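You operate a simulated robot arm through the tools that you are given. There is no shell and no other tool.

The job below is to be done with a simulated two-armed robot. You get a single attempt, and the scene is never put back.

JOB
Give the grey caster two shots of grease and put it back.
Fine: Lock it in the grease stand first and pump none into the empty stand. Leave the knob open after. Set down upright: what you pick out.

Only the result counts: the job must be done as asked and must still hold three seconds after the hand-in. Knocking over, shifting, dropping, spilling or breaking anything else fails it.

ROBOT AND FRAMES
Two 7-joint arms with fingered hands on one trunk that stands fixed in place. Base frame: the origin is at the foot of the trunk, x ahead of it, y to its left, z up; the work surface is at about z = 780. Lengths are in mm, angles in rad, forces in N, time in s.
The left shoulder is at [70, 166, 1068], the right one opposite. With the tool pointing down near the work surface each hand reaches from about 460 to 960 mm from the base axis, measured 20 degrees to its own side. Payload 4.1 kg a hand.
Tool frame (each hand has its own): the origin (TCP) lies between the finger pads and is the grasp point; the fingertips stand 32 mm ahead of it; z points along the fingers, y is the line along which they close. The gripper opens to 108 mm; its body begins 38 mm behind the TCP. The gripper is a hand of 4 fingers: y runs from the thumb to the fingers, the wrist lies at [-16, -108, -186] in the tool frame.
Orientation is that of the tool frame in the base frame, as a unit quaternion [x, y, z, w]. With the fingers straight down and the wrist toward the robot, the tool's x, y and z point along [0, 1, 0], [1, 0, 0] and [0, 0, -1] of the base frame.

CONTROLS
- The arms move only by the tool servo_tool. It takes "left_increments", "right_increments" or both (then of equal length, played together; a hand with none holds still); each is a list that holds one entry, the list of rows, each a list of 6 numbers: the shift along the base's x, y, z in units of 200 mm (1.0 is 200 mm), then the turn, a rotation vector about the base's x, y, z in units of 120 degrees (1.0 is 120 degrees). In form: [[[tx, ty, tz, wx, wy, wz], ...]]. A call has 1 to 20 rows; each row is the pose to reach, as a shift and turn from the pose commanded when the call began. A call with a number of a shift or a turn outside -1 to 1 is refused whole. A row lasts 0.2 s, in which the tool goes at most 50 mm and 0.15 rad; a call with a longer step from one row to the next is refused whole. A pose out of reach is approached as far as the arm can. The call stops where the force on the tool passes 90 N (or 10 N more than at its start, if that is more) or the arm is blocked; 0.2 s more then pass. In this call time passes only in rows, and 0.2 s behind the last. It gives the time, the measured TCP pose, the force on the tool (base axes), the opening and the grip force at its end, in the units of the frame above (readings bear some noise), with the torque about the TCP (base axes, N m) and any sound that the robot's microphone picked up, and new pictures: "pictures" is both (left out), scene, wrist or none (wrist: the cameras of the hands that moved).
- Cameras (640 x 400 px; columns grow to the right, rows downward): "scene" is now at [116.1, 64.1, 1310.5]; the picture's right is [0.70, -0.72, -0.00], its down [-0.31, -0.31, -0.90] and it looks along [0.64, 0.63, -0.44] (base axes); focal length 214 px, centre (320, 200). "left" rides on the left gripper at [-64, -93, -131] in its tool frame; the picture's right is [-0.80, -0.28, 0.53], its down [0.55, -0.71, 0.45] and it looks along [0.25, 0.65, 0.72] (tool axes); focal length 247 px, centre (320, 200). "right" rides on the right gripper at [64, -93, -132] in its tool frame; the picture's right is [-0.80, 0.28, -0.53], its down [-0.55, -0.71, 0.45] and it looks along [-0.25, 0.65, 0.72] (tool axes); focal length 247 px, centre (320, 200). There is no depth. A picture from a camera that has moved, and an enlarged one, comes with that camera's place and axes in the base frame and with its lens.
- slide_trunk(by): slides the trunk up (or, below 0, down) by that many mm; the arms and the scene camera ride with it, the base frame stays. It gives what a move gives, with no picture.
- move_fingers(index, middle, ring, thumb_bend, hand): sets how far each is bent, from 0 (flat) to 1 (curled in); at 0.3 the hand is open as for a grip, at 0.7 the pads meet at the TCP. One left out holds its place. A second passes; each finger stops where it meets its share of the squeeze, and holds until it gets a number again. It is the only way to open and close the hand. It gives what a move gives, with no picture; readings hold the bend of each and the force on the fingers (four entries, about 0 where the hand has none), thumb and palm.
- pan_tilt(pan, tilt): turns the head with the scene camera to pan (to the left, within 1.501 rad either way) and tilt (down, from -0.506 to 1.204), counted from straight ahead of the robot. It gives what a move gives, and a new picture of the scene camera.
- zoom(camera, box): a new picture of the part [left, top, right, bottom] of that camera's present view, enlarged. It takes no simulated time.
- sign_off(): hands the job in; it is judged then, once.

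Nothing tells you positions but the pictures and the camera data. Unless the task says otherwise, let go and move clear before handing in.

The tools are called after "Emit:" by a JSON object that holds its "name" and its "arguments". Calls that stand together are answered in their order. servo_tool: Moves the arms, as the interface text tells. Its arguments: {"type":"object","properties":{"left_increments":{"type":"array","items":{"type":"array","items":{"type":"array","items":{"type":"number"}}}},"right_increments":{"type":"array","items":{"type":"array","items":{"type":"array","items":{"type":"number"}}}},"pictures":{"type":"string","enum":["both","scene","wrist","none"]}},"required":[]} The other tools are called the same way: slide_trunk (by) moves the trunk up or down; move_fingers (index, middle, ring, thumb_bend, hand) moves the fingers one by one; pan_tilt (pan, tilt) turns the head that bears the scene camera; zoom (camera, box) takes an enlarged picture of a part of a camera's view; sign_off () hands the job in.

At the start:

```text
t: 0.0
left_tool_pos: [432.3, 484.5, 1127.0]
left_tcp_rot: [0.707, 0.707, 0.0, 0.0]
left_wrist_force: [0.0, 1.2, -1.4]
left_ft_torque: [-0.01, 0.0, -0.03]
left_opening: 107.5
left_gripper_force: 0.0
left_shape: jaw
left_bend: [0.3, 0.3, 0.3, 0.3]
left_finger forces: [0.0, 0.1, 0.0, 0.0, 0.1, 0.0]
right_tool_pos: [483.8, -42.5, 1158.9]
right_tcp_rot: [0.708, 0.706, 0.0, 0.0]
right_wrist_force: [-0.3, 0.2, 0.5]
right_ft_torque: [0.0, 0.0, -0.01]
right_opening: 107.7
right_gripper_force: 0.0
right_shape: jaw
right_bend: [0.3, 0.3, 0.3, 0.3]
right_finger forces: [0.0, 0.0, 0.0, 0.1, 0.1, 0.1]
trunk travel left (down, up): [-575.0, 365.0]
head pan, tilt (commanded): [0.775, 0.456]
```

scene: 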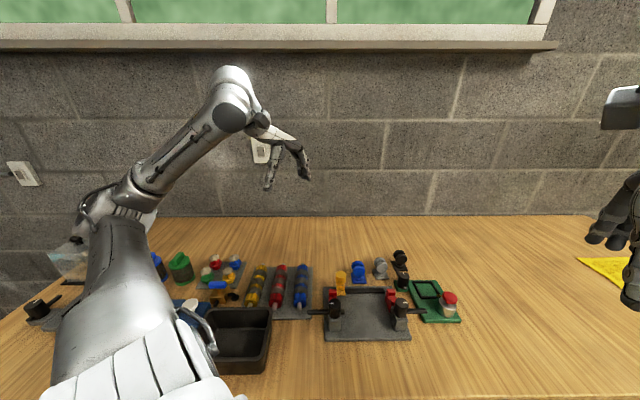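
right: 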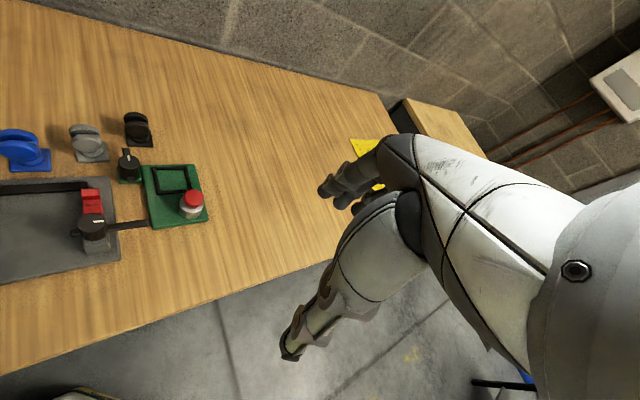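
left: 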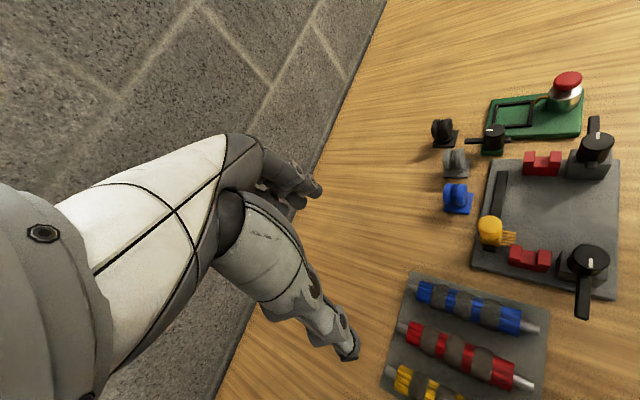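

I see a workbench with a green grease stand (square frame, red pump button, a black knob), and casters in blue, grey and black near it. I'll zoom in to locate these before any motion.

Emit:
{"name": "zoom", "arguments": {"camera": "scene", "box": [320, 230, 480, 350]}}

Emit:
{"name": "zoom", "arguments": {"camera": "right", "box": [0, 90, 240, 260]}}

Emit:
{"name": "zoom", "arguments": {"camera": "left", "box": [400, 50, 640, 220]}}

```text
3.33 times, centred on (400, 290) of scene
camera zoom: at [116.1, 64.1, 1310.5], right [0.7, -0.72, 0.0], down [-0.31, -0.31, -0.9], along [0.64, 0.63, -0.44], focal length 715 px, centre (53, -100)
```

zoom: 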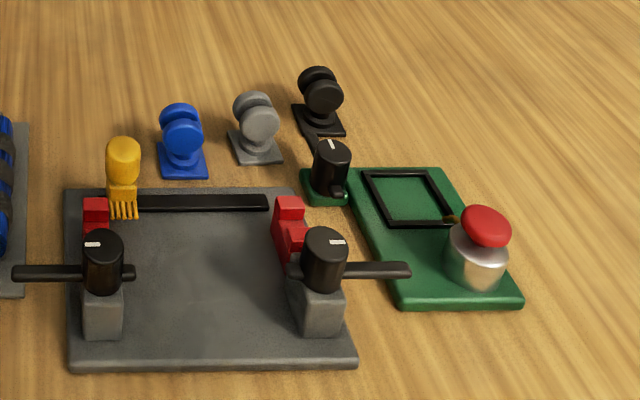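

```text
2.35 times, centred on (120, 175) of right
camera zoom: at [391.6, 22.1, 1289.1], right [0.28, -0.8, 0.53], down [-0.71, -0.55, -0.45], along [0.65, -0.25, -0.72], focal length 581 px, centre (791, 259)
```

zoom: 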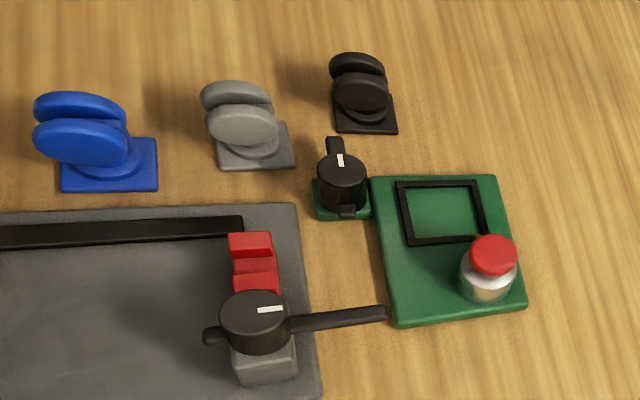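

```text
2.35 times, centred on (520, 135) of left
camera zoom: at [340.0, 420.4, 1258.8], right [-0.28, -0.8, -0.53], down [-0.71, 0.55, -0.45], along [0.65, 0.25, -0.72], focal length 581 px, centre (-151, 353)
```

zoom: 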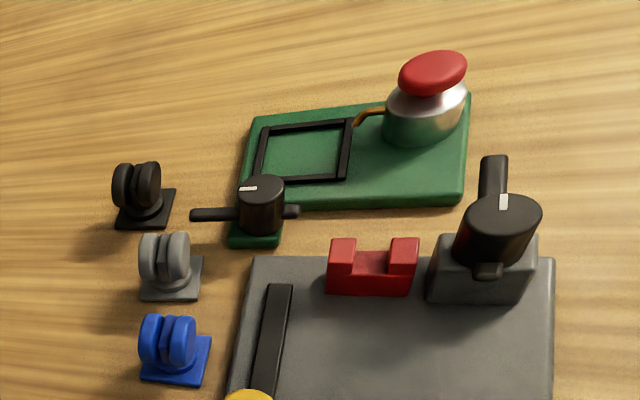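

The grey caster sits near (630, 289), plate down with twin wheels up; the grease stand board is centred near (641, 135) turned about 45°, with its nest near (659, 157) and its knob near (627, 217). I'll zoom closer to read the knob, lever and nozzle.

Emit:
{"name": "zoom", "arguments": {"camera": "scene", "box": [388, 260, 452, 300]}}

Emit:
{"name": "zoom", "arguments": {"camera": "left", "box": [470, 70, 598, 150]}}

Emit:
{"name": "zoom", "arguments": {"camera": "right", "box": [64, 105, 192, 185]}}

Emit:
{"name": "zoom", "arguments": {"camera": "left", "box": [420, 110, 516, 170]}}

```text
10.00 times, centred on (420, 280) of scene
camera zoom: at [116.1, 64.1, 1310.5], right [0.7, -0.72, 0.0], down [-0.31, -0.31, -0.9], along [0.64, 0.63, -0.44], focal length 2145 px, centre (-680, -600)
```

zoom: 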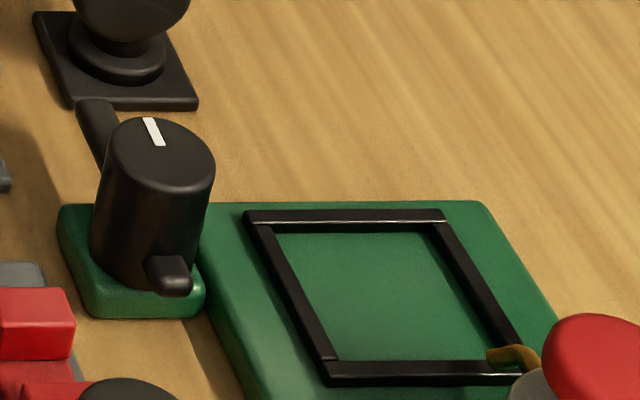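

```text
5.00 times, centred on (534, 110) of left
camera zoom: at [340.0, 420.4, 1258.8], right [-0.28, -0.8, -0.53], down [-0.71, 0.55, -0.45], along [0.65, 0.25, -0.72], focal length 1235 px, centre (-750, 650)
```

zoom: 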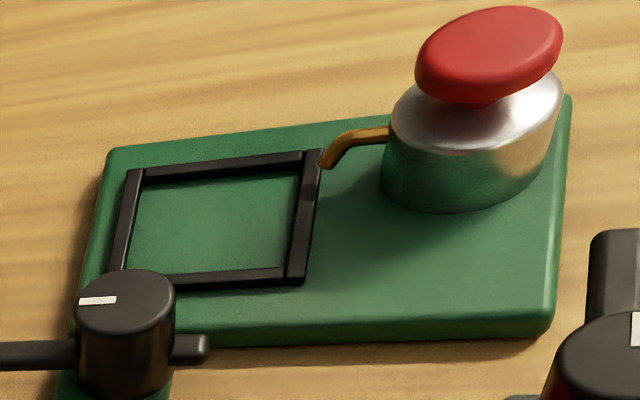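

```text
5.00 times, centred on (128, 145) of right
camera zoom: at [391.6, 22.1, 1289.1], right [0.28, -0.8, 0.53], down [-0.71, -0.55, -0.45], along [0.65, -0.25, -0.72], focal length 1235 px, centre (1280, 475)
```

zoom: 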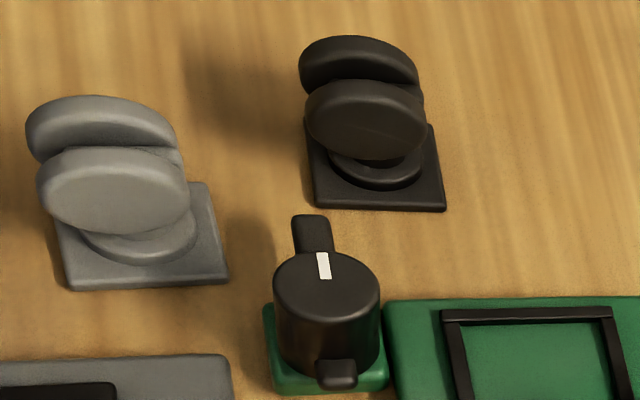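

```text
6.67 times, centred on (468, 140) of left
camera zoom: at [340.0, 420.4, 1258.8], right [-0.28, -0.8, -0.53], down [-0.71, 0.55, -0.45], along [0.65, 0.25, -0.72], focal length 1646 px, centre (-667, 600)
```

zoom: 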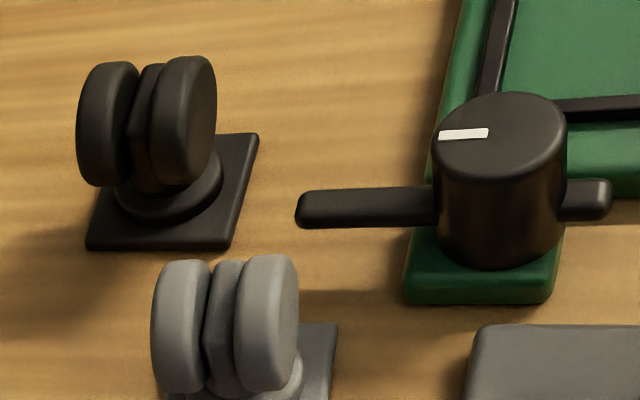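

The stand's knob currently has its lever and white mark pointing away from the pump, the nozzle ends at the nest edge at about z 810, and the pump cap top is near z 848. I'll zoom on the grey caster itself to get its yaw and size.

Emit:
{"name": "zoom", "arguments": {"camera": "scene", "box": [364, 248, 412, 278]}}

Emit:
{"name": "zoom", "arguments": {"camera": "left", "box": [430, 135, 494, 175]}}

Emit:
{"name": "zoom", "arguments": {"camera": "right", "box": [64, 115, 128, 155]}}

Emit:
{"name": "pan_tilt", "arguments": {"pan": 0.4, "tilt": 0.75}}

```text
13.33 times, centred on (388, 263) of scene
camera zoom: at [116.1, 64.1, 1310.5], right [0.7, -0.72, 0.0], down [-0.31, -0.31, -0.9], along [0.64, 0.63, -0.44], focal length 2860 px, centre (-587, -640)
```

zoom: 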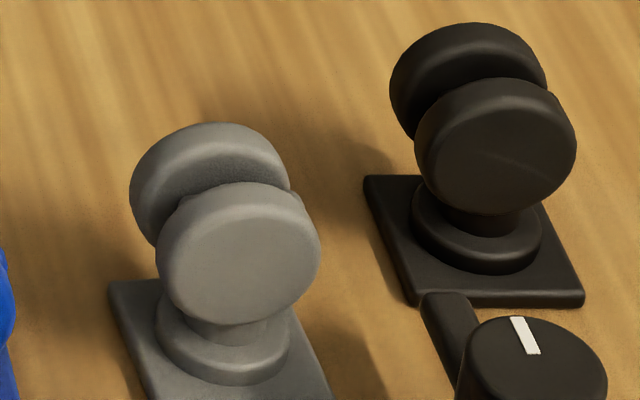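

```text
10.00 times, centred on (462, 155) of left
camera zoom: at [340.0, 420.4, 1258.8], right [-0.28, -0.8, -0.53], down [-0.71, 0.55, -0.45], along [0.65, 0.25, -0.72], focal length 2470 px, centre (-1100, 650)
```

zoom: 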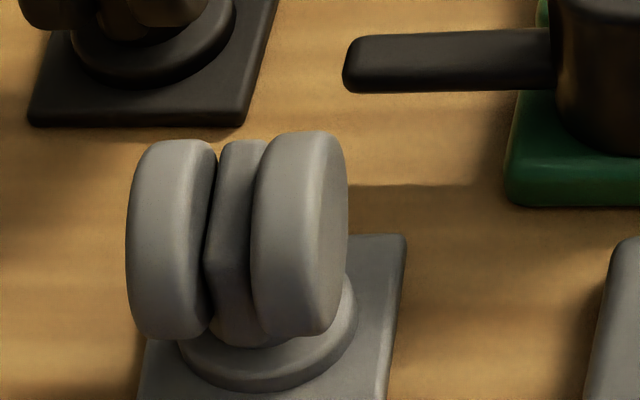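

```text
10.00 times, centred on (96, 135) of right
camera zoom: at [391.6, 22.1, 1289.1], right [0.28, -0.8, 0.53], down [-0.71, -0.55, -0.45], along [0.65, -0.25, -0.72], focal length 2470 px, centre (2560, 850)
```

zoom: 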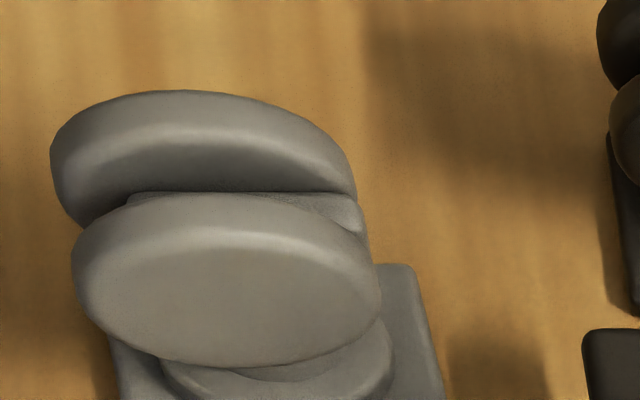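

```text
t: 0.8
left_tool_pos: [432.7, 484.5, 1127.2]
left_tcp_rot: [0.707, 0.707, 0.0, 0.0]
left_wrist_force: [-0.2, -0.8, -0.3]
left_ft_torque: [-0.02, 0.02, 0.05]
left_opening: 107.7
left_gripper_force: 0.1
left_shape: jaw
left_bend: [0.3, 0.3, 0.3, 0.3]
left_finger forces: [0.0, 0.1, 0.0, 0.0, 0.0, 0.1]
right_tool_pos: [484.0, -43.1, 1158.1]
right_tcp_rot: [0.708, 0.706, 0.0, 0.001]
right_wrist_force: [-0.4, -0.2, 0.3]
right_ft_torque: [0.0, 0.01, 0.0]
right_opening: 107.4
right_gripper_force: 0.0
right_shape: jaw
right_bend: [0.3, 0.3, 0.3, 0.3]
right_finger forces: [0.0, 0.0, 0.0, 0.1, 0.0, 0.1]
trunk travel left (down, up): [-575.0, 365.0]
head pan, tilt (commanded): [0.4, 0.75]
camera scene: at [126.8, 32.3, 1284.5], right [0.39, -0.92, 0.0], down [-0.63, -0.27, -0.73], along [0.67, 0.28, -0.68], focal length 214 px, centre (320, 200)
```

scene: 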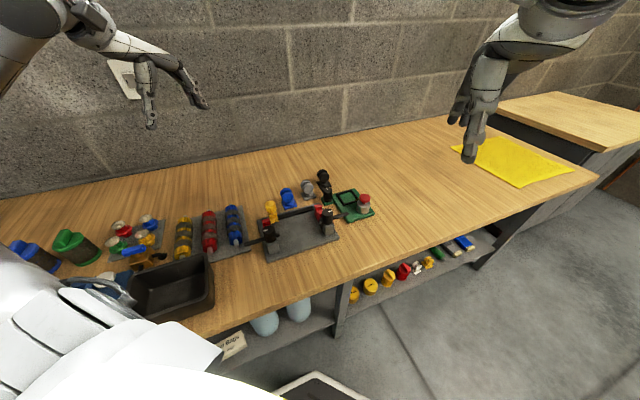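

The head now looks more steeply down at the bench. I'll zoom on the grey caster, the stand and the whole group from this view to pin down yaw angles.

Emit:
{"name": "zoom", "arguments": {"camera": "scene", "box": [288, 170, 336, 200]}}

Emit:
{"name": "zoom", "arguments": {"camera": "scene", "box": [312, 170, 392, 220]}}

Emit:
{"name": "zoom", "arguments": {"camera": "scene", "box": [240, 160, 400, 260]}}

```text
13.33 times, centred on (312, 185) of scene
camera zoom: at [126.8, 32.3, 1284.5], right [0.39, -0.92, 0.0], down [-0.63, -0.27, -0.73], along [0.67, 0.28, -0.68], focal length 2860 px, centre (427, 400)
```

zoom: 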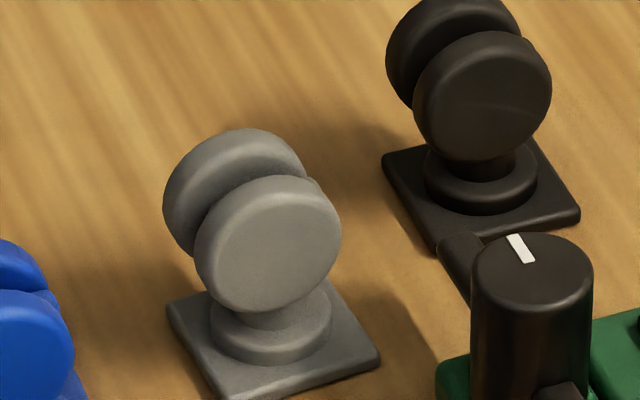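

```text
8.00 times, centred on (352, 195) of scene
camera zoom: at [126.8, 32.3, 1284.5], right [0.39, -0.92, 0.0], down [-0.63, -0.27, -0.73], along [0.67, 0.28, -0.68], focal length 1716 px, centre (64, 240)
```

zoom: 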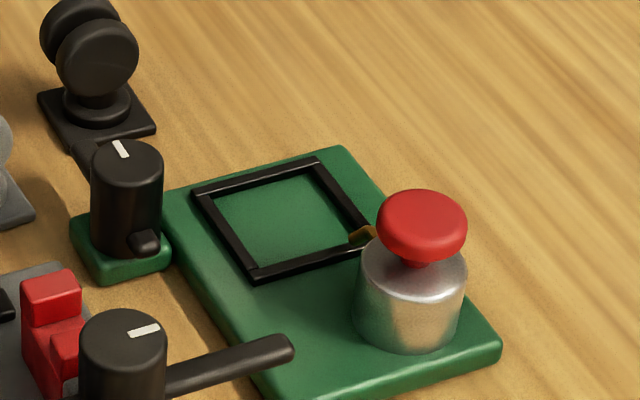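

```text
4.00 times, centred on (320, 210) of scene
camera zoom: at [126.8, 32.3, 1284.5], right [0.39, -0.92, 0.0], down [-0.63, -0.27, -0.73], along [0.67, 0.28, -0.68], focal length 858 px, centre (320, 160)
```

zoom: 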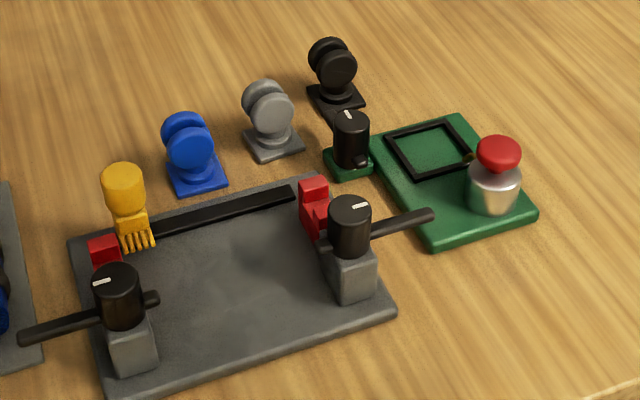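

The grey caster is at about (630.3, 289.3), plate about 44 mm square at roughly 45° yaw, axle along (0.7, 0.7); the nest centre is about (660, 156.5) also at 45°. I'll bring the left hand above the caster, turned so its closing line runs along the axle.

Emit:
{"name": "servo_tool", "arguments": {"left_increments": [[[0.099, -0.0975, -0.07, 0, 0, 0.0375], [0.198, -0.195, -0.14, 0, 0, 0.075], [0.297, -0.2925, -0.21, 0, 0, 0.1125], [0.396, -0.39, -0.28, 0, 0, 0.15], [0.495, -0.4875, -0.35, 0, 0, 0.1875], [0.594, -0.585, -0.42, 0, 0, 0.225], [0.693, -0.6825, -0.49, 0, 0, 0.2625], [0.792, -0.78, -0.56, 0, 0, 0.3], [0.891, -0.8775, -0.63, 0, 0, 0.3375], [0.99, -0.975, -0.7, 0, 0, 0.375]]]}}

```text
t: 3.0
left_tool_pos: [624.3, 299.7, 988.7]
left_tcp_rot: [0.382, 0.924, -0.001, 0.0]
left_wrist_force: [-0.6, -0.9, 0.7]
left_ft_torque: [-0.02, 0.02, 0.01]
left_opening: 107.7
left_gripper_force: 0.1
left_shape: jaw
left_bend: [0.3, 0.3, 0.3, 0.3]
left_finger forces: [0.0, 0.1, 0.1, 0.1, 0.0, 0.0]
left hand out of reach, approached as far as the arm can: row 10
right_tool_pos: [485.4, -43.1, 1157.9]
right_tcp_rot: [0.707, 0.707, 0.0, 0.0]
right_wrist_force: [0.6, 0.2, 0.3]
right_ft_torque: [-0.02, 0.02, 0.0]
right_opening: 107.6
right_gripper_force: 0.1
right_shape: jaw
right_bend: [0.3, 0.3, 0.3, 0.3]
right_finger forces: [0.0, 0.0, 0.1, 0.0, 0.0, 0.0]
trunk travel left (down, up): [-575.0, 365.0]
head pan, tilt (commanded): [0.4, 0.75]
camera scene: at [128.3, 33.0, 1284.3], right [0.39, -0.92, 0.0], down [-0.63, -0.27, -0.73], along [0.67, 0.28, -0.68], focal length 214 px, centre (320, 200)
camera left: at [604.4, 188.4, 1119.8], right [0.37, -0.76, -0.53], down [-0.89, -0.11, -0.45], along [0.28, 0.64, -0.72], focal length 247 px, centre (320, 200)
```

scene: 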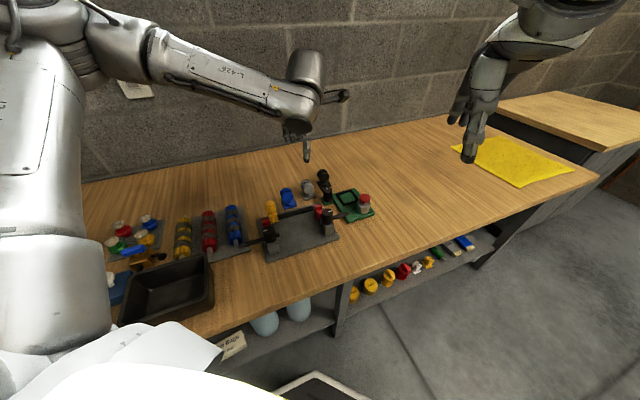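
left: 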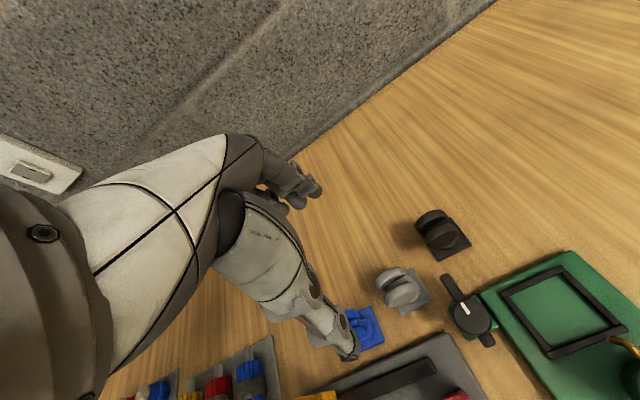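

The arm stopped short of the last pose, about 11 mm off, so this yaw is near a limit at this height. I'll zoom to see the hand's shape and how it stands over the caster.

Emit:
{"name": "zoom", "arguments": {"camera": "scene", "box": [256, 40, 384, 120]}}

Emit:
{"name": "zoom", "arguments": {"camera": "scene", "box": [270, 110, 350, 160]}}

Emit:
{"name": "zoom", "arguments": {"camera": "left", "box": [180, 120, 480, 380]}}

Emit:
{"name": "zoom", "arguments": {"camera": "right", "box": [0, 0, 320, 200]}}

```text
5.00 times, centred on (320, 80) of scene
camera zoom: at [128.3, 33.0, 1284.3], right [0.39, -0.92, 0.0], down [-0.63, -0.27, -0.73], along [0.67, 0.28, -0.68], focal length 1072 px, centre (320, 800)
```

zoom: 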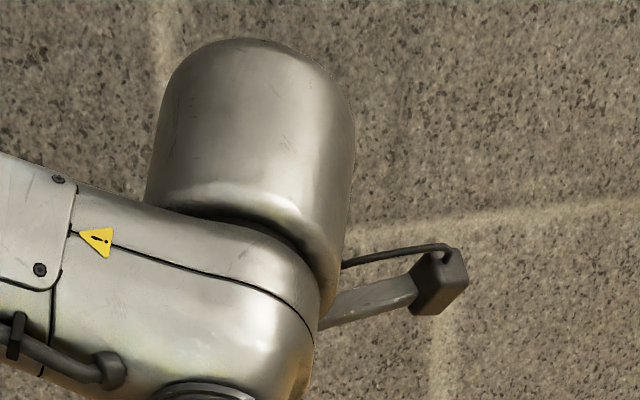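

```text
8.00 times, centred on (310, 135) of scene
camera zoom: at [128.3, 33.0, 1284.3], right [0.39, -0.92, 0.0], down [-0.63, -0.27, -0.73], along [0.67, 0.28, -0.68], focal length 1716 px, centre (400, 720)
```

zoom: 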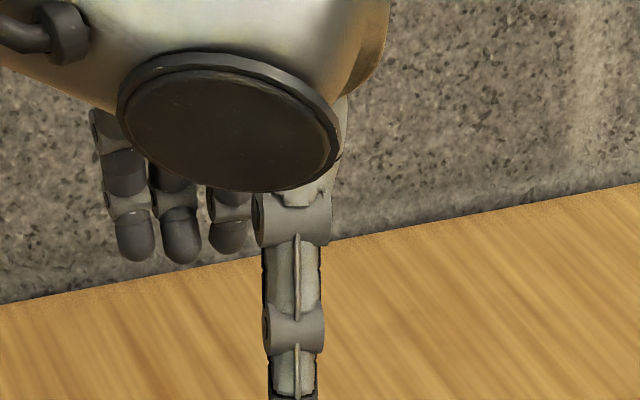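

```text
1.54 times, centred on (330, 250) of left
camera zoom: at [604.4, 188.4, 1119.8], right [0.37, -0.76, -0.53], down [-0.89, -0.11, -0.45], along [0.28, 0.64, -0.72], focal length 380 px, centre (305, 123)
```

zoom: 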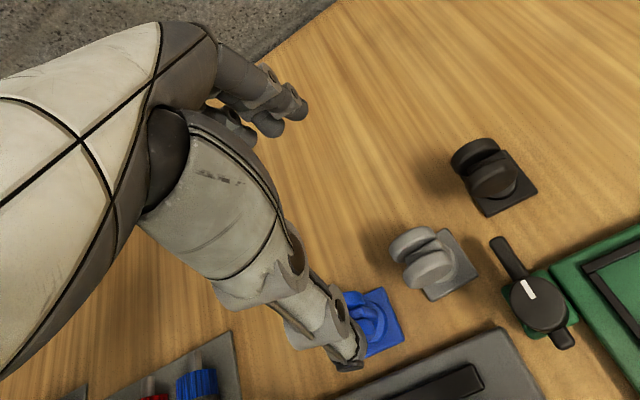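

```text
2.00 times, centred on (160, 100) of right
camera zoom: at [393.2, 23.1, 1288.5], right [0.28, -0.8, 0.53], down [-0.71, -0.55, -0.45], along [0.65, -0.25, -0.72], focal length 494 px, centre (640, 400)
```

zoom: 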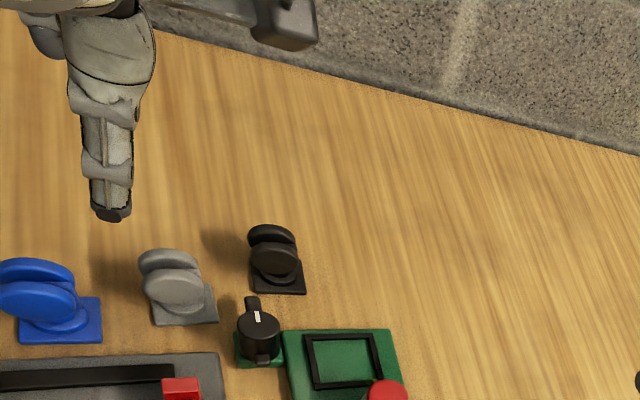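

The hand has three fingers on the far side and one long thumb on the robot side, and this yaw is just at the arm's limit up here. I'll test whether the same yaw is reachable lower down, still well clear of the caster.

Emit:
{"name": "servo_tool", "arguments": {"left_increments": [[[0, 0, -0.1, 0, 0, 0], [0, 0, -0.2, 0, 0, 0], [0, 0, -0.3, 0, 0, 0], [0, 0, -0.35, 0, 0, 0]]]}}

```text
t: 4.0
left_tool_pos: [609.3, 310.1, 932.7]
left_tcp_rot: [0.383, 0.924, 0.0, 0.001]
left_wrist_force: [-0.2, -0.1, 0.3]
left_ft_torque: [0.04, 0.0, 0.03]
left_opening: 107.7
left_gripper_force: 0.0
left_shape: jaw
left_bend: [0.3, 0.3, 0.3, 0.3]
left_finger forces: [0.0, 0.0, 0.0, 0.1, 0.1, 0.0]
left hand out of reach, approached as far as the arm can: row 1, 2, 3, 4
right_tool_pos: [485.2, -43.2, 1158.4]
right_tcp_rot: [0.708, 0.707, 0.001, -0.001]
right_wrist_force: [0.0, 0.5, 0.5]
right_ft_torque: [-0.01, 0.0, 0.0]
right_opening: 107.5
right_gripper_force: 0.1
right_shape: jaw
right_bend: [0.3, 0.3, 0.3, 0.3]
right_finger forces: [0.0, 0.1, 0.0, 0.0, 0.0, 0.0]
trunk travel left (down, up): [-575.0, 365.0]
head pan, tilt (commanded): [0.4, 0.75]
camera scene: at [127.0, 32.1, 1284.5], right [0.39, -0.92, 0.0], down [-0.63, -0.27, -0.73], along [0.67, 0.28, -0.68], focal length 214 px, centre (320, 200)
camera left: at [589.7, 200.7, 1063.7], right [0.36, -0.77, -0.53], down [-0.89, -0.11, -0.45], along [0.28, 0.63, -0.72], focal length 247 px, centre (320, 200)
```

scene: 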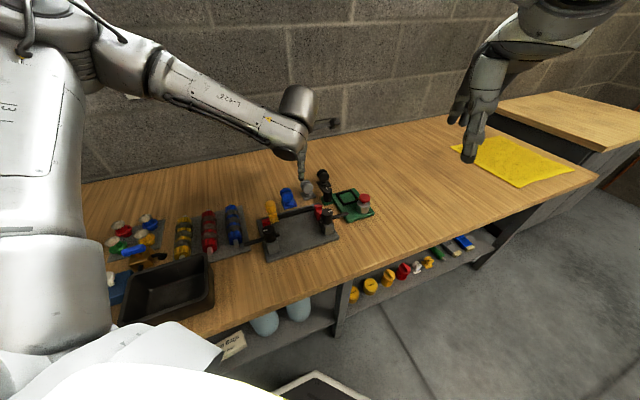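
left: 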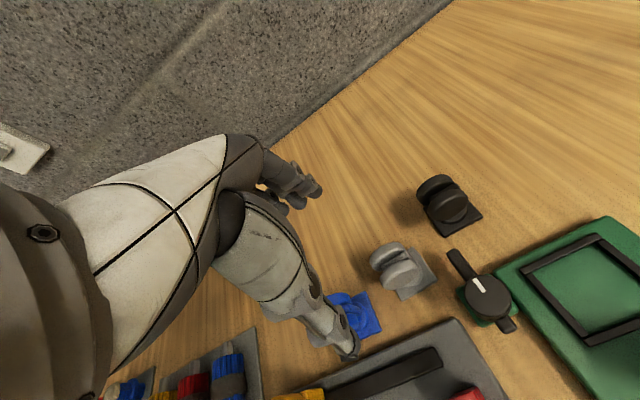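

At lower height this yaw drifts further off, so the left arm can't do it; the right arm's mirror-image posture should suit that yaw naturally. I'll inspect the right hand's finger and thumb layout before choosing.

Emit:
{"name": "zoom", "arguments": {"camera": "scene", "box": [430, 60, 558, 170]}}

Emit:
{"name": "zoom", "arguments": {"camera": "left", "box": [340, 160, 580, 360]}}

Emit:
{"name": "zoom", "arguments": {"camera": "scene", "box": [270, 140, 334, 190]}}

```text
3.64 times, centred on (494, 115) of scene
camera zoom: at [127.0, 32.1, 1284.5], right [0.39, -0.92, 0.0], down [-0.63, -0.27, -0.73], along [0.67, 0.28, -0.68], focal length 780 px, centre (-313, 509)
```

zoom: 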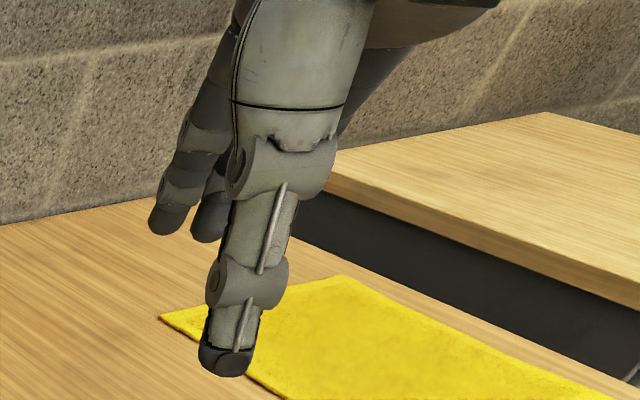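

```text
2.00 times, centred on (460, 260) of left
camera zoom: at [589.7, 200.7, 1063.7], right [0.36, -0.77, -0.53], down [-0.89, -0.11, -0.45], along [0.28, 0.63, -0.72], focal length 494 px, centre (40, 80)
```

zoom: 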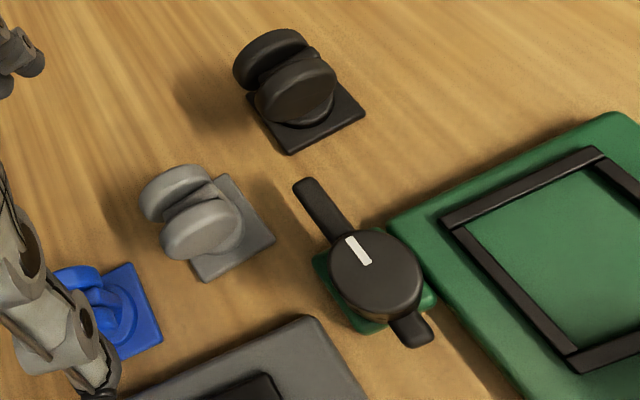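

```text
8.00 times, centred on (302, 165) of scene
camera zoom: at [127.0, 32.1, 1284.5], right [0.39, -0.92, 0.0], down [-0.63, -0.27, -0.73], along [0.67, 0.28, -0.68], focal length 1716 px, centre (464, 480)
```

zoom: 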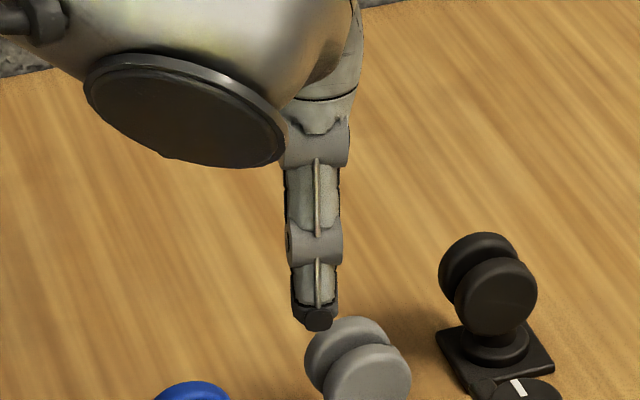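

Fingers: the thumb sits about 8 mm off the tool's centre plane, facing the middle finger, so the right hand with its fingers on the far side and the thumb on the near side will fit both at the caster and at the nest. I'll first take the left arm back out of the way.

Emit:
{"name": "servo_tool", "arguments": {"left_increments": [[[-0.03, 0.03, 0.15, 0, 0, 0], [-0.1, 0.1, 0.28, 0, 0, -0.03], [-0.2, 0.2, 0.36, 0, 0, -0.07], [-0.3, 0.3, 0.44, 0, 0, -0.11], [-0.4, 0.4, 0.52, 0, 0, -0.15], [-0.5, 0.5, 0.6, 0, 0, -0.2], [-0.6, 0.6, 0.68, 0, 0, -0.25], [-0.7, 0.7, 0.76, 0, 0, -0.3], [-0.8, 0.8, 0.84, 0, 0, -0.34], [-0.9, 0.9, 0.92, 0, 0, -0.375]]], "pictures": "scene"}}

```text
t: 6.2
left_tool_pos: [427.9, 492.7, 1116.5]
left_tcp_rot: [0.707, 0.707, 0.0, 0.0]
left_wrist_force: [-0.1, -0.4, 0.5]
left_ft_torque: [-0.01, -0.02, -0.06]
left_opening: 107.7
left_gripper_force: 0.1
left_shape: jaw
left_bend: [0.3, 0.3, 0.3, 0.3]
left_finger forces: [0.0, 0.0, 0.0, 0.0, 0.0, 0.0]
right_tool_pos: [484.1, -42.8, 1159.3]
right_tcp_rot: [0.708, 0.707, 0.0, 0.0]
right_wrist_force: [-0.2, -0.4, -0.2]
right_ft_torque: [0.0, -0.07, 0.01]
right_opening: 107.7
right_gripper_force: 0.1
right_shape: jaw
right_bend: [0.3, 0.3, 0.3, 0.3]
right_finger forces: [0.0, 0.1, 0.1, 0.1, 0.0, 0.0]
trunk travel left (down, up): [-575.0, 365.0]
head pan, tilt (commanded): [0.4, 0.75]
camera scene: at [126.5, 32.9, 1284.5], right [0.39, -0.92, 0.0], down [-0.63, -0.27, -0.73], along [0.67, 0.28, -0.68], focal length 214 px, centre (320, 200)
```

scene: 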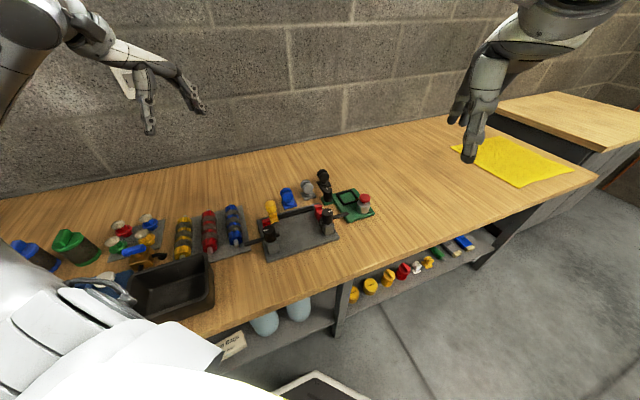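

The left arm is parked again at (428, 493, 1117). Now the right hand goes in two stages to a hover over the grey caster, turning to a 45° yaw.

Emit:
{"name": "servo_tool", "arguments": {"right_increments": [[[0.05, 0.15, -0.075, 0, 0, 0.035], [0.1, 0.3, -0.15, 0, 0, 0.07], [0.15, 0.45, -0.225, 0, 0, 0.105], [0.2, 0.6, -0.3, 0, 0, 0.14], [0.25, 0.75, -0.375, 0, 0, 0.175], [0.3, 0.9, -0.45, 0, 0, 0.21]]], "pictures": "none"}}

```text
t: 7.7
left_tool_pos: [429.7, 492.6, 1115.3]
left_tcp_rot: [0.707, 0.707, 0.0, -0.001]
left_wrist_force: [0.8, 0.0, 0.0]
left_ft_torque: [0.02, -0.02, 0.01]
left_opening: 108.0
left_gripper_force: 0.0
left_shape: jaw
left_bend: [0.3, 0.3, 0.3, 0.3]
left_finger forces: [0.1, 0.0, 0.0, 0.0, 0.0, 0.0]
right_tool_pos: [545.2, 137.6, 1066.7]
right_tcp_rot: [0.537, 0.844, -0.002, 0.001]
right_wrist_force: [-0.2, 1.0, -0.6]
right_ft_torque: [-0.03, 0.01, -0.02]
right_opening: 107.4
right_gripper_force: 0.1
right_shape: jaw
right_bend: [0.3, 0.3, 0.3, 0.3]
right_finger forces: [0.0, 0.0, 0.0, 0.0, 0.0, 0.0]
trunk travel left (down, up): [-575.0, 365.0]
head pan, tilt (commanded): [0.4, 0.75]
```

The right hand is halfway, with no faults. I'll continue to the hover over the caster at z 950.

Emit:
{"name": "servo_tool", "arguments": {"right_increments": [[[0.063, 0.135, -0.1, 0, 0, 0.0275], [0.127, 0.271, -0.2, 0, 0, 0.055], [0.19, 0.406, -0.3, 0, 0, 0.0825], [0.253, 0.541, -0.4, 0, 0, 0.11], [0.317, 0.677, -0.5, 0, 0, 0.1375], [0.38, 0.812, -0.595, 0, 0, 0.165]]]}}

```text
t: 9.1
left_tool_pos: [429.8, 493.2, 1115.5]
left_tcp_rot: [0.707, 0.707, -0.001, 0.001]
left_wrist_force: [0.0, 0.2, 0.1]
left_ft_torque: [0.0, 0.01, -0.02]
left_opening: 107.7
left_gripper_force: 0.0
left_shape: jaw
left_bend: [0.3, 0.3, 0.3, 0.3]
left_finger forces: [0.0, 0.1, 0.0, 0.0, 0.1, 0.0]
right_tool_pos: [622.3, 299.8, 948.0]
right_tcp_rot: [0.383, 0.924, 0.0, 0.0]
right_wrist_force: [0.4, 0.1, -0.3]
right_ft_torque: [-0.01, -0.02, 0.0]
right_opening: 108.1
right_gripper_force: 0.1
right_shape: jaw
right_bend: [0.3, 0.3, 0.3, 0.3]
right_finger forces: [0.0, 0.0, 0.0, 0.1, 0.1, 0.0]
trunk travel left (down, up): [-575.0, 365.0]
head pan, tilt (commanded): [0.4, 0.75]
camera scene: at [127.3, 33.6, 1284.4], right [0.39, -0.92, 0.0], down [-0.63, -0.27, -0.73], along [0.67, 0.28, -0.68], focal length 214 px, centre (320, 200)
camera right: at [510.4, 280.7, 1079.0], right [0.76, -0.36, 0.53], down [-0.11, -0.89, -0.45], along [0.64, 0.28, -0.72], focal length 247 px, centre (320, 200)
```

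scene: 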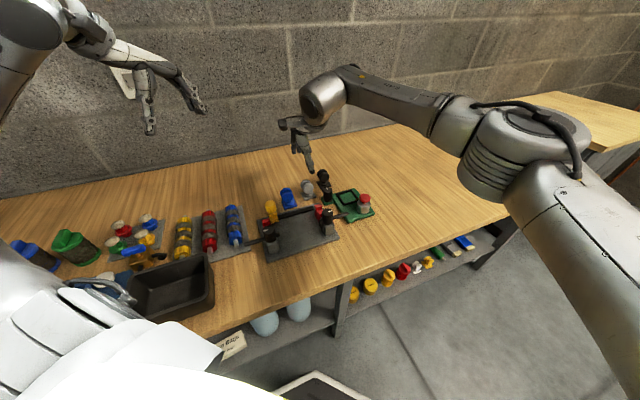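
right: 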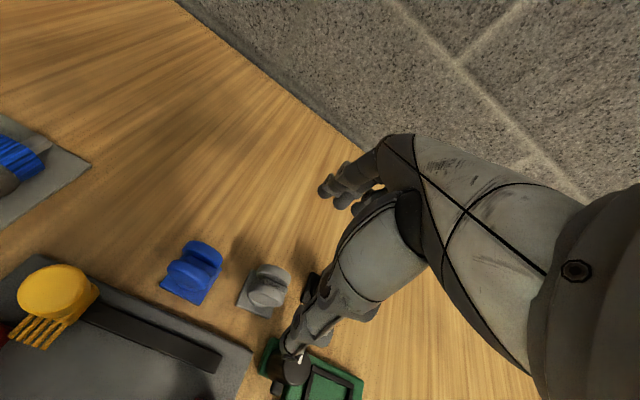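

The right hand reaches this pose cleanly and hovers over the caster. I'll zoom to check the thumb and fingers against the caster, lever and blue caster.

Emit:
{"name": "zoom", "arguments": {"camera": "scene", "box": [264, 110, 360, 200]}}

Emit:
{"name": "zoom", "arguments": {"camera": "right", "box": [220, 140, 420, 400]}}

Emit:
{"name": "zoom", "arguments": {"camera": "left", "box": [300, 0, 640, 220]}}

```text
4.44 times, centred on (312, 155) of scene
camera zoom: at [127.3, 33.6, 1284.4], right [0.39, -0.92, 0.0], down [-0.63, -0.27, -0.73], along [0.67, 0.28, -0.68], focal length 953 px, centre (356, 400)
```

zoom: 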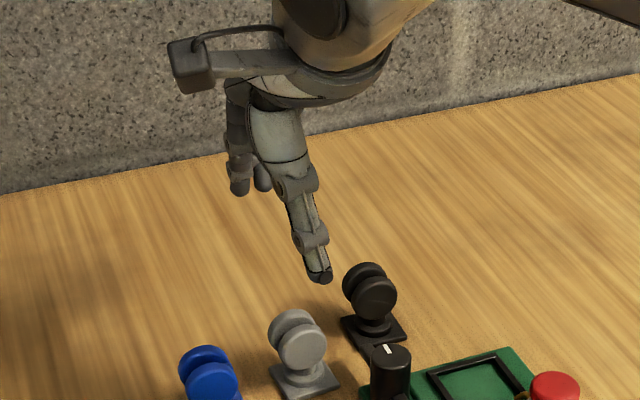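

```text
1.54 times, centred on (320, 270) of right
camera zoom: at [510.4, 280.7, 1079.0], right [0.76, -0.36, 0.53], down [-0.11, -0.89, -0.45], along [0.64, 0.28, -0.72], focal length 380 px, centre (320, 92)
```

zoom: 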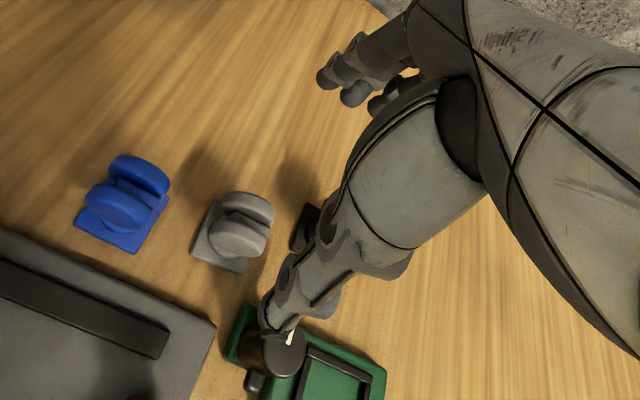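

```text
1.82 times, centred on (470, 110) of left
camera zoom: at [337.1, 428.3, 1246.8], right [-0.28, -0.8, -0.53], down [-0.71, 0.55, -0.45], along [0.65, 0.25, -0.72], focal length 449 px, centre (47, 364)
```

zoom: 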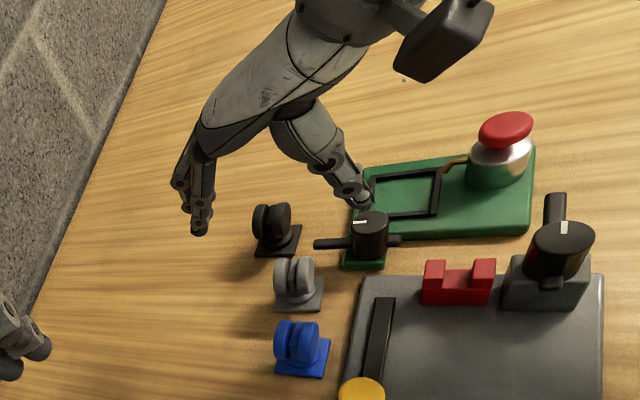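

The layout matches: thumb near side, three fingers far side, about 10 mm toward the stand from the tool centre. I'll narrow the hand to about 70 mm and lower it over the caster to z 880.

Emit:
{"name": "move_fingers", "arguments": {"hand": "right", "index": 0.44, "middle": 0.44, "ring": 0.44, "thumb_bend": 0.44}}

Emit:
{"name": "servo_tool", "arguments": {"right_increments": [[[-0.0035, 0.0035, -0.12, 0, 0, 0], [-0.0035, 0.0035, -0.24, 0, 0, 0], [-0.0035, 0.0035, -0.35, 0, 0, 0]]]}}

```text
t: 10.1
left_tool_pos: [428.6, 491.1, 1115.9]
left_tcp_rot: [0.707, 0.707, -0.001, 0.001]
left_wrist_force: [-0.3, 0.0, -0.1]
left_ft_torque: [-0.01, 0.0, 0.02]
left_opening: 107.5
left_gripper_force: 0.1
left_shape: jaw
left_bend: [0.3, 0.3, 0.3, 0.3]
left_finger forces: [0.1, 0.0, 0.1, 0.1, 0.0, 0.0]
right_tool_pos: [621.1, 298.6, 949.5]
right_tcp_rot: [0.384, 0.923, 0.0, 0.0]
right_wrist_force: [0.2, 0.1, 1.2]
right_ft_torque: [0.04, 0.01, -0.01]
right_opening: 72.2
right_gripper_force: 0.2
right_shape: fingers
right_bend: [0.44, 0.44, 0.44, 0.44]
right_finger forces: [0.0, 0.0, 0.0, 0.0, 0.1, 0.1]
trunk travel left (down, up): [-575.0, 365.0]
head pan, tilt (commanded): [0.4, 0.75]
```

```text
t: 10.8
left_tool_pos: [429.2, 492.6, 1116.1]
left_tcp_rot: [0.707, 0.708, 0.0, -0.001]
left_wrist_force: [-0.5, -1.2, 0.2]
left_ft_torque: [-0.02, -0.01, 0.01]
left_opening: 107.7
left_gripper_force: 0.0
left_shape: jaw
left_bend: [0.3, 0.3, 0.3, 0.3]
left_finger forces: [0.1, 0.0, 0.0, 0.0, 0.0, 0.0]
right_tool_pos: [620.7, 300.9, 878.1]
right_tcp_rot: [0.383, 0.924, 0.001, 0.0]
right_wrist_force: [0.1, 0.2, -0.2]
right_ft_torque: [-0.04, -0.01, 0.0]
right_opening: 72.3
right_gripper_force: 0.0
right_shape: fingers
right_bend: [0.44, 0.44, 0.44, 0.44]
right_finger forces: [0.0, 0.1, 0.1, 0.0, 0.1, 0.0]
trunk travel left (down, up): [-575.0, 365.0]
head pan, tilt (commanded): [0.4, 0.75]
camera scene: at [127.2, 32.5, 1284.5], right [0.39, -0.92, 0.0], down [-0.63, -0.27, -0.73], along [0.67, 0.28, -0.68], focal length 214 px, centre (320, 200)
camera right: at [509.2, 282.1, 1008.5], right [0.76, -0.36, 0.53], down [-0.11, -0.89, -0.45], along [0.64, 0.28, -0.72], focal length 247 px, centre (320, 200)
```

scene: 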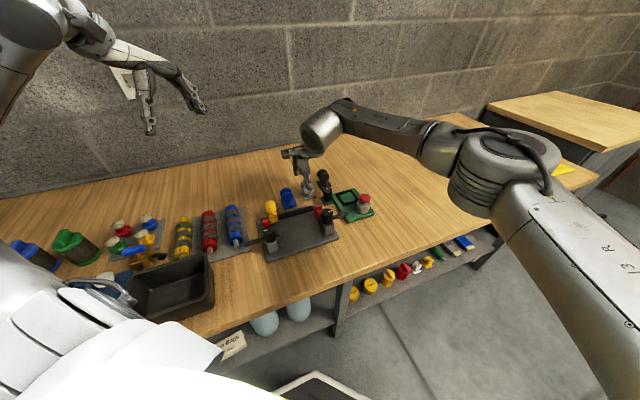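
right: 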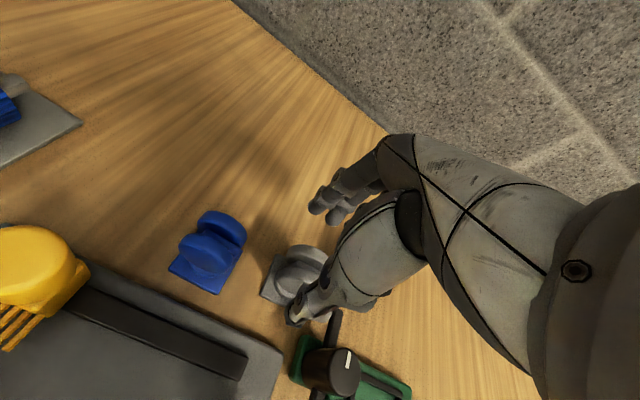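

Emit:
{"name": "zoom", "arguments": {"camera": "scene", "box": [272, 140, 352, 210]}}

Emit:
{"name": "zoom", "arguments": {"camera": "right", "box": [230, 160, 420, 360]}}

Emit:
{"name": "zoom", "arguments": {"camera": "left", "box": [380, 60, 540, 180]}}

```text
5.71 times, centred on (312, 175) of scene
camera zoom: at [127.2, 32.5, 1284.5], right [0.39, -0.92, 0.0], down [-0.63, -0.27, -0.73], along [0.67, 0.28, -0.68], focal length 1226 px, centre (366, 343)
```

zoom: 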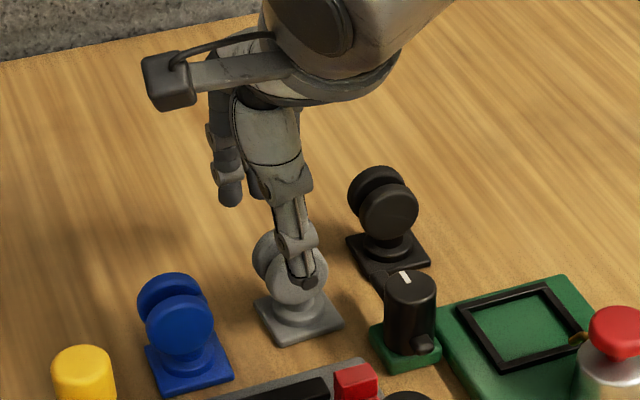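

```text
2.00 times, centred on (325, 260) of right
camera zoom: at [509.2, 282.1, 1008.5], right [0.76, -0.36, 0.53], down [-0.11, -0.89, -0.45], along [0.64, 0.28, -0.72], focal length 494 px, centre (310, 80)
```

zoom: 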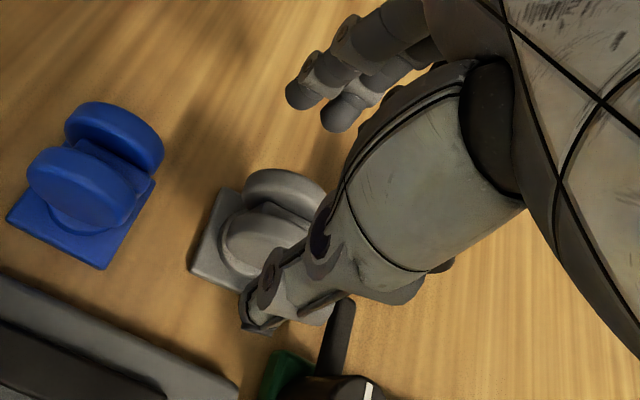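

```text
3.33 times, centred on (460, 120) of left
camera zoom: at [336.9, 427.3, 1247.2], right [-0.28, -0.8, -0.53], down [-0.71, 0.55, -0.45], along [0.65, 0.25, -0.72], focal length 823 px, centre (-147, 467)
```

zoom: 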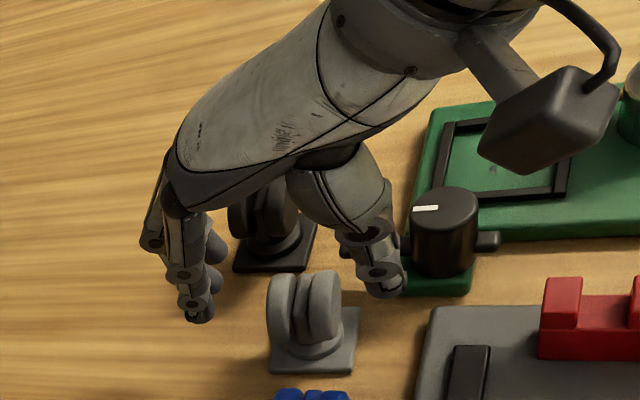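

The thumb and fingers straddle the grey wheels symmetrically, with the blue caster and lever clear to the sides. I'll narrow slightly to about 55 mm and lower to z 828, level with the wheel axle.

Emit:
{"name": "move_fingers", "arguments": {"hand": "right", "index": 0.49, "middle": 0.49, "ring": 0.49, "thumb_bend": 0.49}}

Emit:
{"name": "servo_tool", "arguments": {"right_increments": [[[0, 0, -0.07, 0, 0, 0], [0, 0, -0.14, 0, 0, 0], [0, 0, -0.2, 0, 0, 0], [0, 0, -0.26, 0, 0, 0]]]}}

Emit:
{"name": "zoom", "arguments": {"camera": "scene", "box": [272, 150, 352, 210]}}

Emit:
{"name": "zoom", "arguments": {"camera": "left", "box": [400, 80, 528, 180]}}

Emit:
{"name": "zoom", "arguments": {"camera": "right", "box": [230, 160, 420, 360]}}

```text
t: 11.8
left_tool_pos: [429.0, 490.9, 1116.0]
left_tcp_rot: [0.707, 0.708, 0.0, 0.0]
left_wrist_force: [-0.4, -0.2, 0.3]
left_ft_torque: [-0.01, 0.0, 0.0]
left_opening: 108.0
left_gripper_force: 0.1
left_shape: jaw
left_bend: [0.3, 0.3, 0.3, 0.3]
left_finger forces: [0.0, 0.0, 0.1, 0.0, 0.0, 0.0]
right_tool_pos: [619.9, 301.0, 878.7]
right_tcp_rot: [0.383, 0.924, 0.0, 0.0]
right_wrist_force: [-1.2, 0.5, -0.2]
right_ft_torque: [0.0, 0.04, 0.01]
right_opening: 59.0
right_gripper_force: 0.0
right_shape: fingers
right_bend: [0.49, 0.49, 0.49, 0.49]
right_finger forces: [0.1, 0.0, 0.1, 0.0, 0.0, 0.1]
trunk travel left (down, up): [-575.0, 365.0]
head pan, tilt (commanded): [0.4, 0.75]
```

```text
t: 12.8
left_tool_pos: [428.4, 491.0, 1116.8]
left_tcp_rot: [0.707, 0.707, 0.0, 0.0]
left_wrist_force: [1.2, -0.3, 0.1]
left_ft_torque: [0.02, 0.0, -0.01]
left_opening: 108.1
left_gripper_force: 0.0
left_shape: jaw
left_bend: [0.3, 0.3, 0.3, 0.3]
left_finger forces: [0.0, 0.1, 0.0, 0.0, 0.0, 0.1]
right_tool_pos: [620.0, 300.0, 827.7]
right_tcp_rot: [0.384, 0.923, 0.0, 0.001]
right_wrist_force: [-0.7, -0.4, 0.1]
right_ft_torque: [-0.01, 0.01, 0.01]
right_opening: 58.8
right_gripper_force: 0.0
right_shape: fingers
right_bend: [0.49, 0.49, 0.49, 0.49]
right_finger forces: [0.0, 0.1, 0.0, 0.0, 0.0, 0.1]
trunk travel left (down, up): [-575.0, 365.0]
head pan, tilt (commanded): [0.4, 0.75]
camera scene: at [127.0, 32.4, 1284.5], right [0.39, -0.92, 0.0], down [-0.63, -0.27, -0.73], along [0.67, 0.28, -0.68], focal length 214 px, centre (320, 200)
camera right: at [508.7, 280.7, 957.7], right [0.76, -0.36, 0.53], down [-0.11, -0.89, -0.45], along [0.64, 0.28, -0.72], focal length 247 px, centre (320, 200)
```

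scene: 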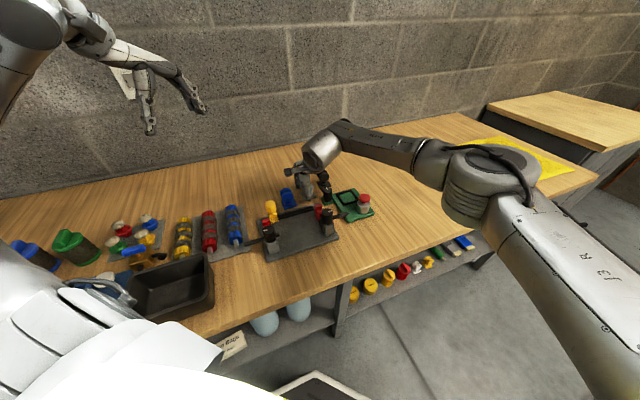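
right: 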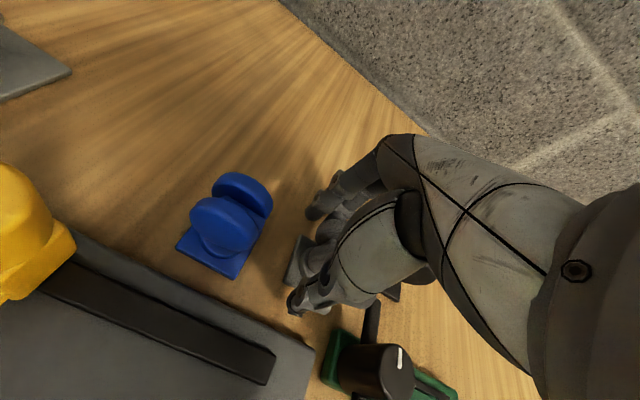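

```text
6.67 times, centred on (312, 180) of scene
camera zoom: at [127.0, 32.4, 1284.5], right [0.39, -0.92, 0.0], down [-0.63, -0.27, -0.73], along [0.67, 0.28, -0.68], focal length 1430 px, centre (373, 333)
```

zoom: 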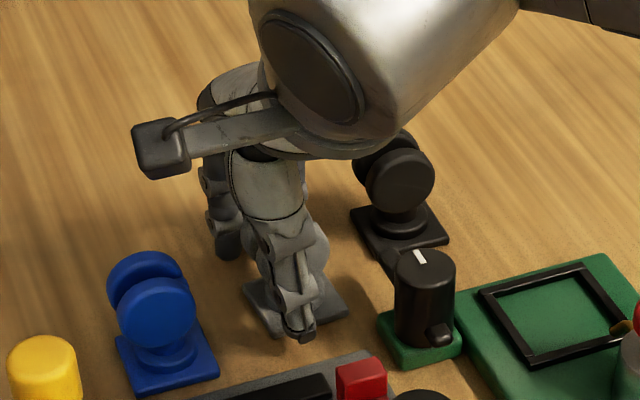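

```text
4.00 times, centred on (464, 130) of left
camera zoom: at [336.7, 427.2, 1247.3], right [-0.28, -0.8, -0.53], down [-0.71, 0.55, -0.45], along [0.65, 0.25, -0.72], focal length 988 px, centre (-256, 480)
```

zoom: 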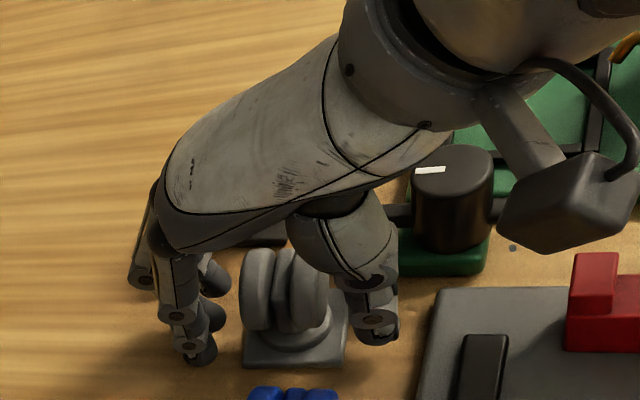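

```text
2.00 times, centred on (325, 260) of right
camera zoom: at [508.7, 280.7, 957.7], right [0.76, -0.36, 0.53], down [-0.11, -0.89, -0.45], along [0.64, 0.28, -0.72], focal length 494 px, centre (310, 80)
```

zoom: 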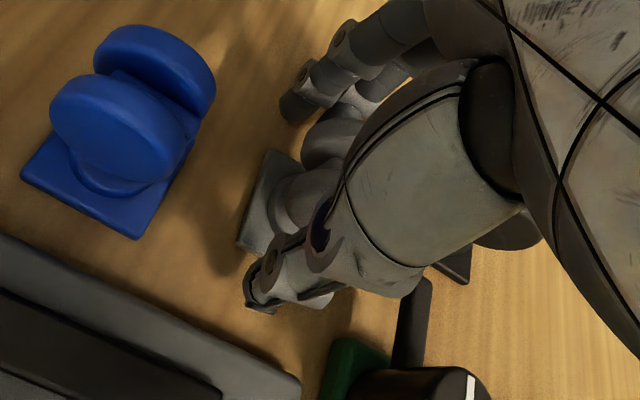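

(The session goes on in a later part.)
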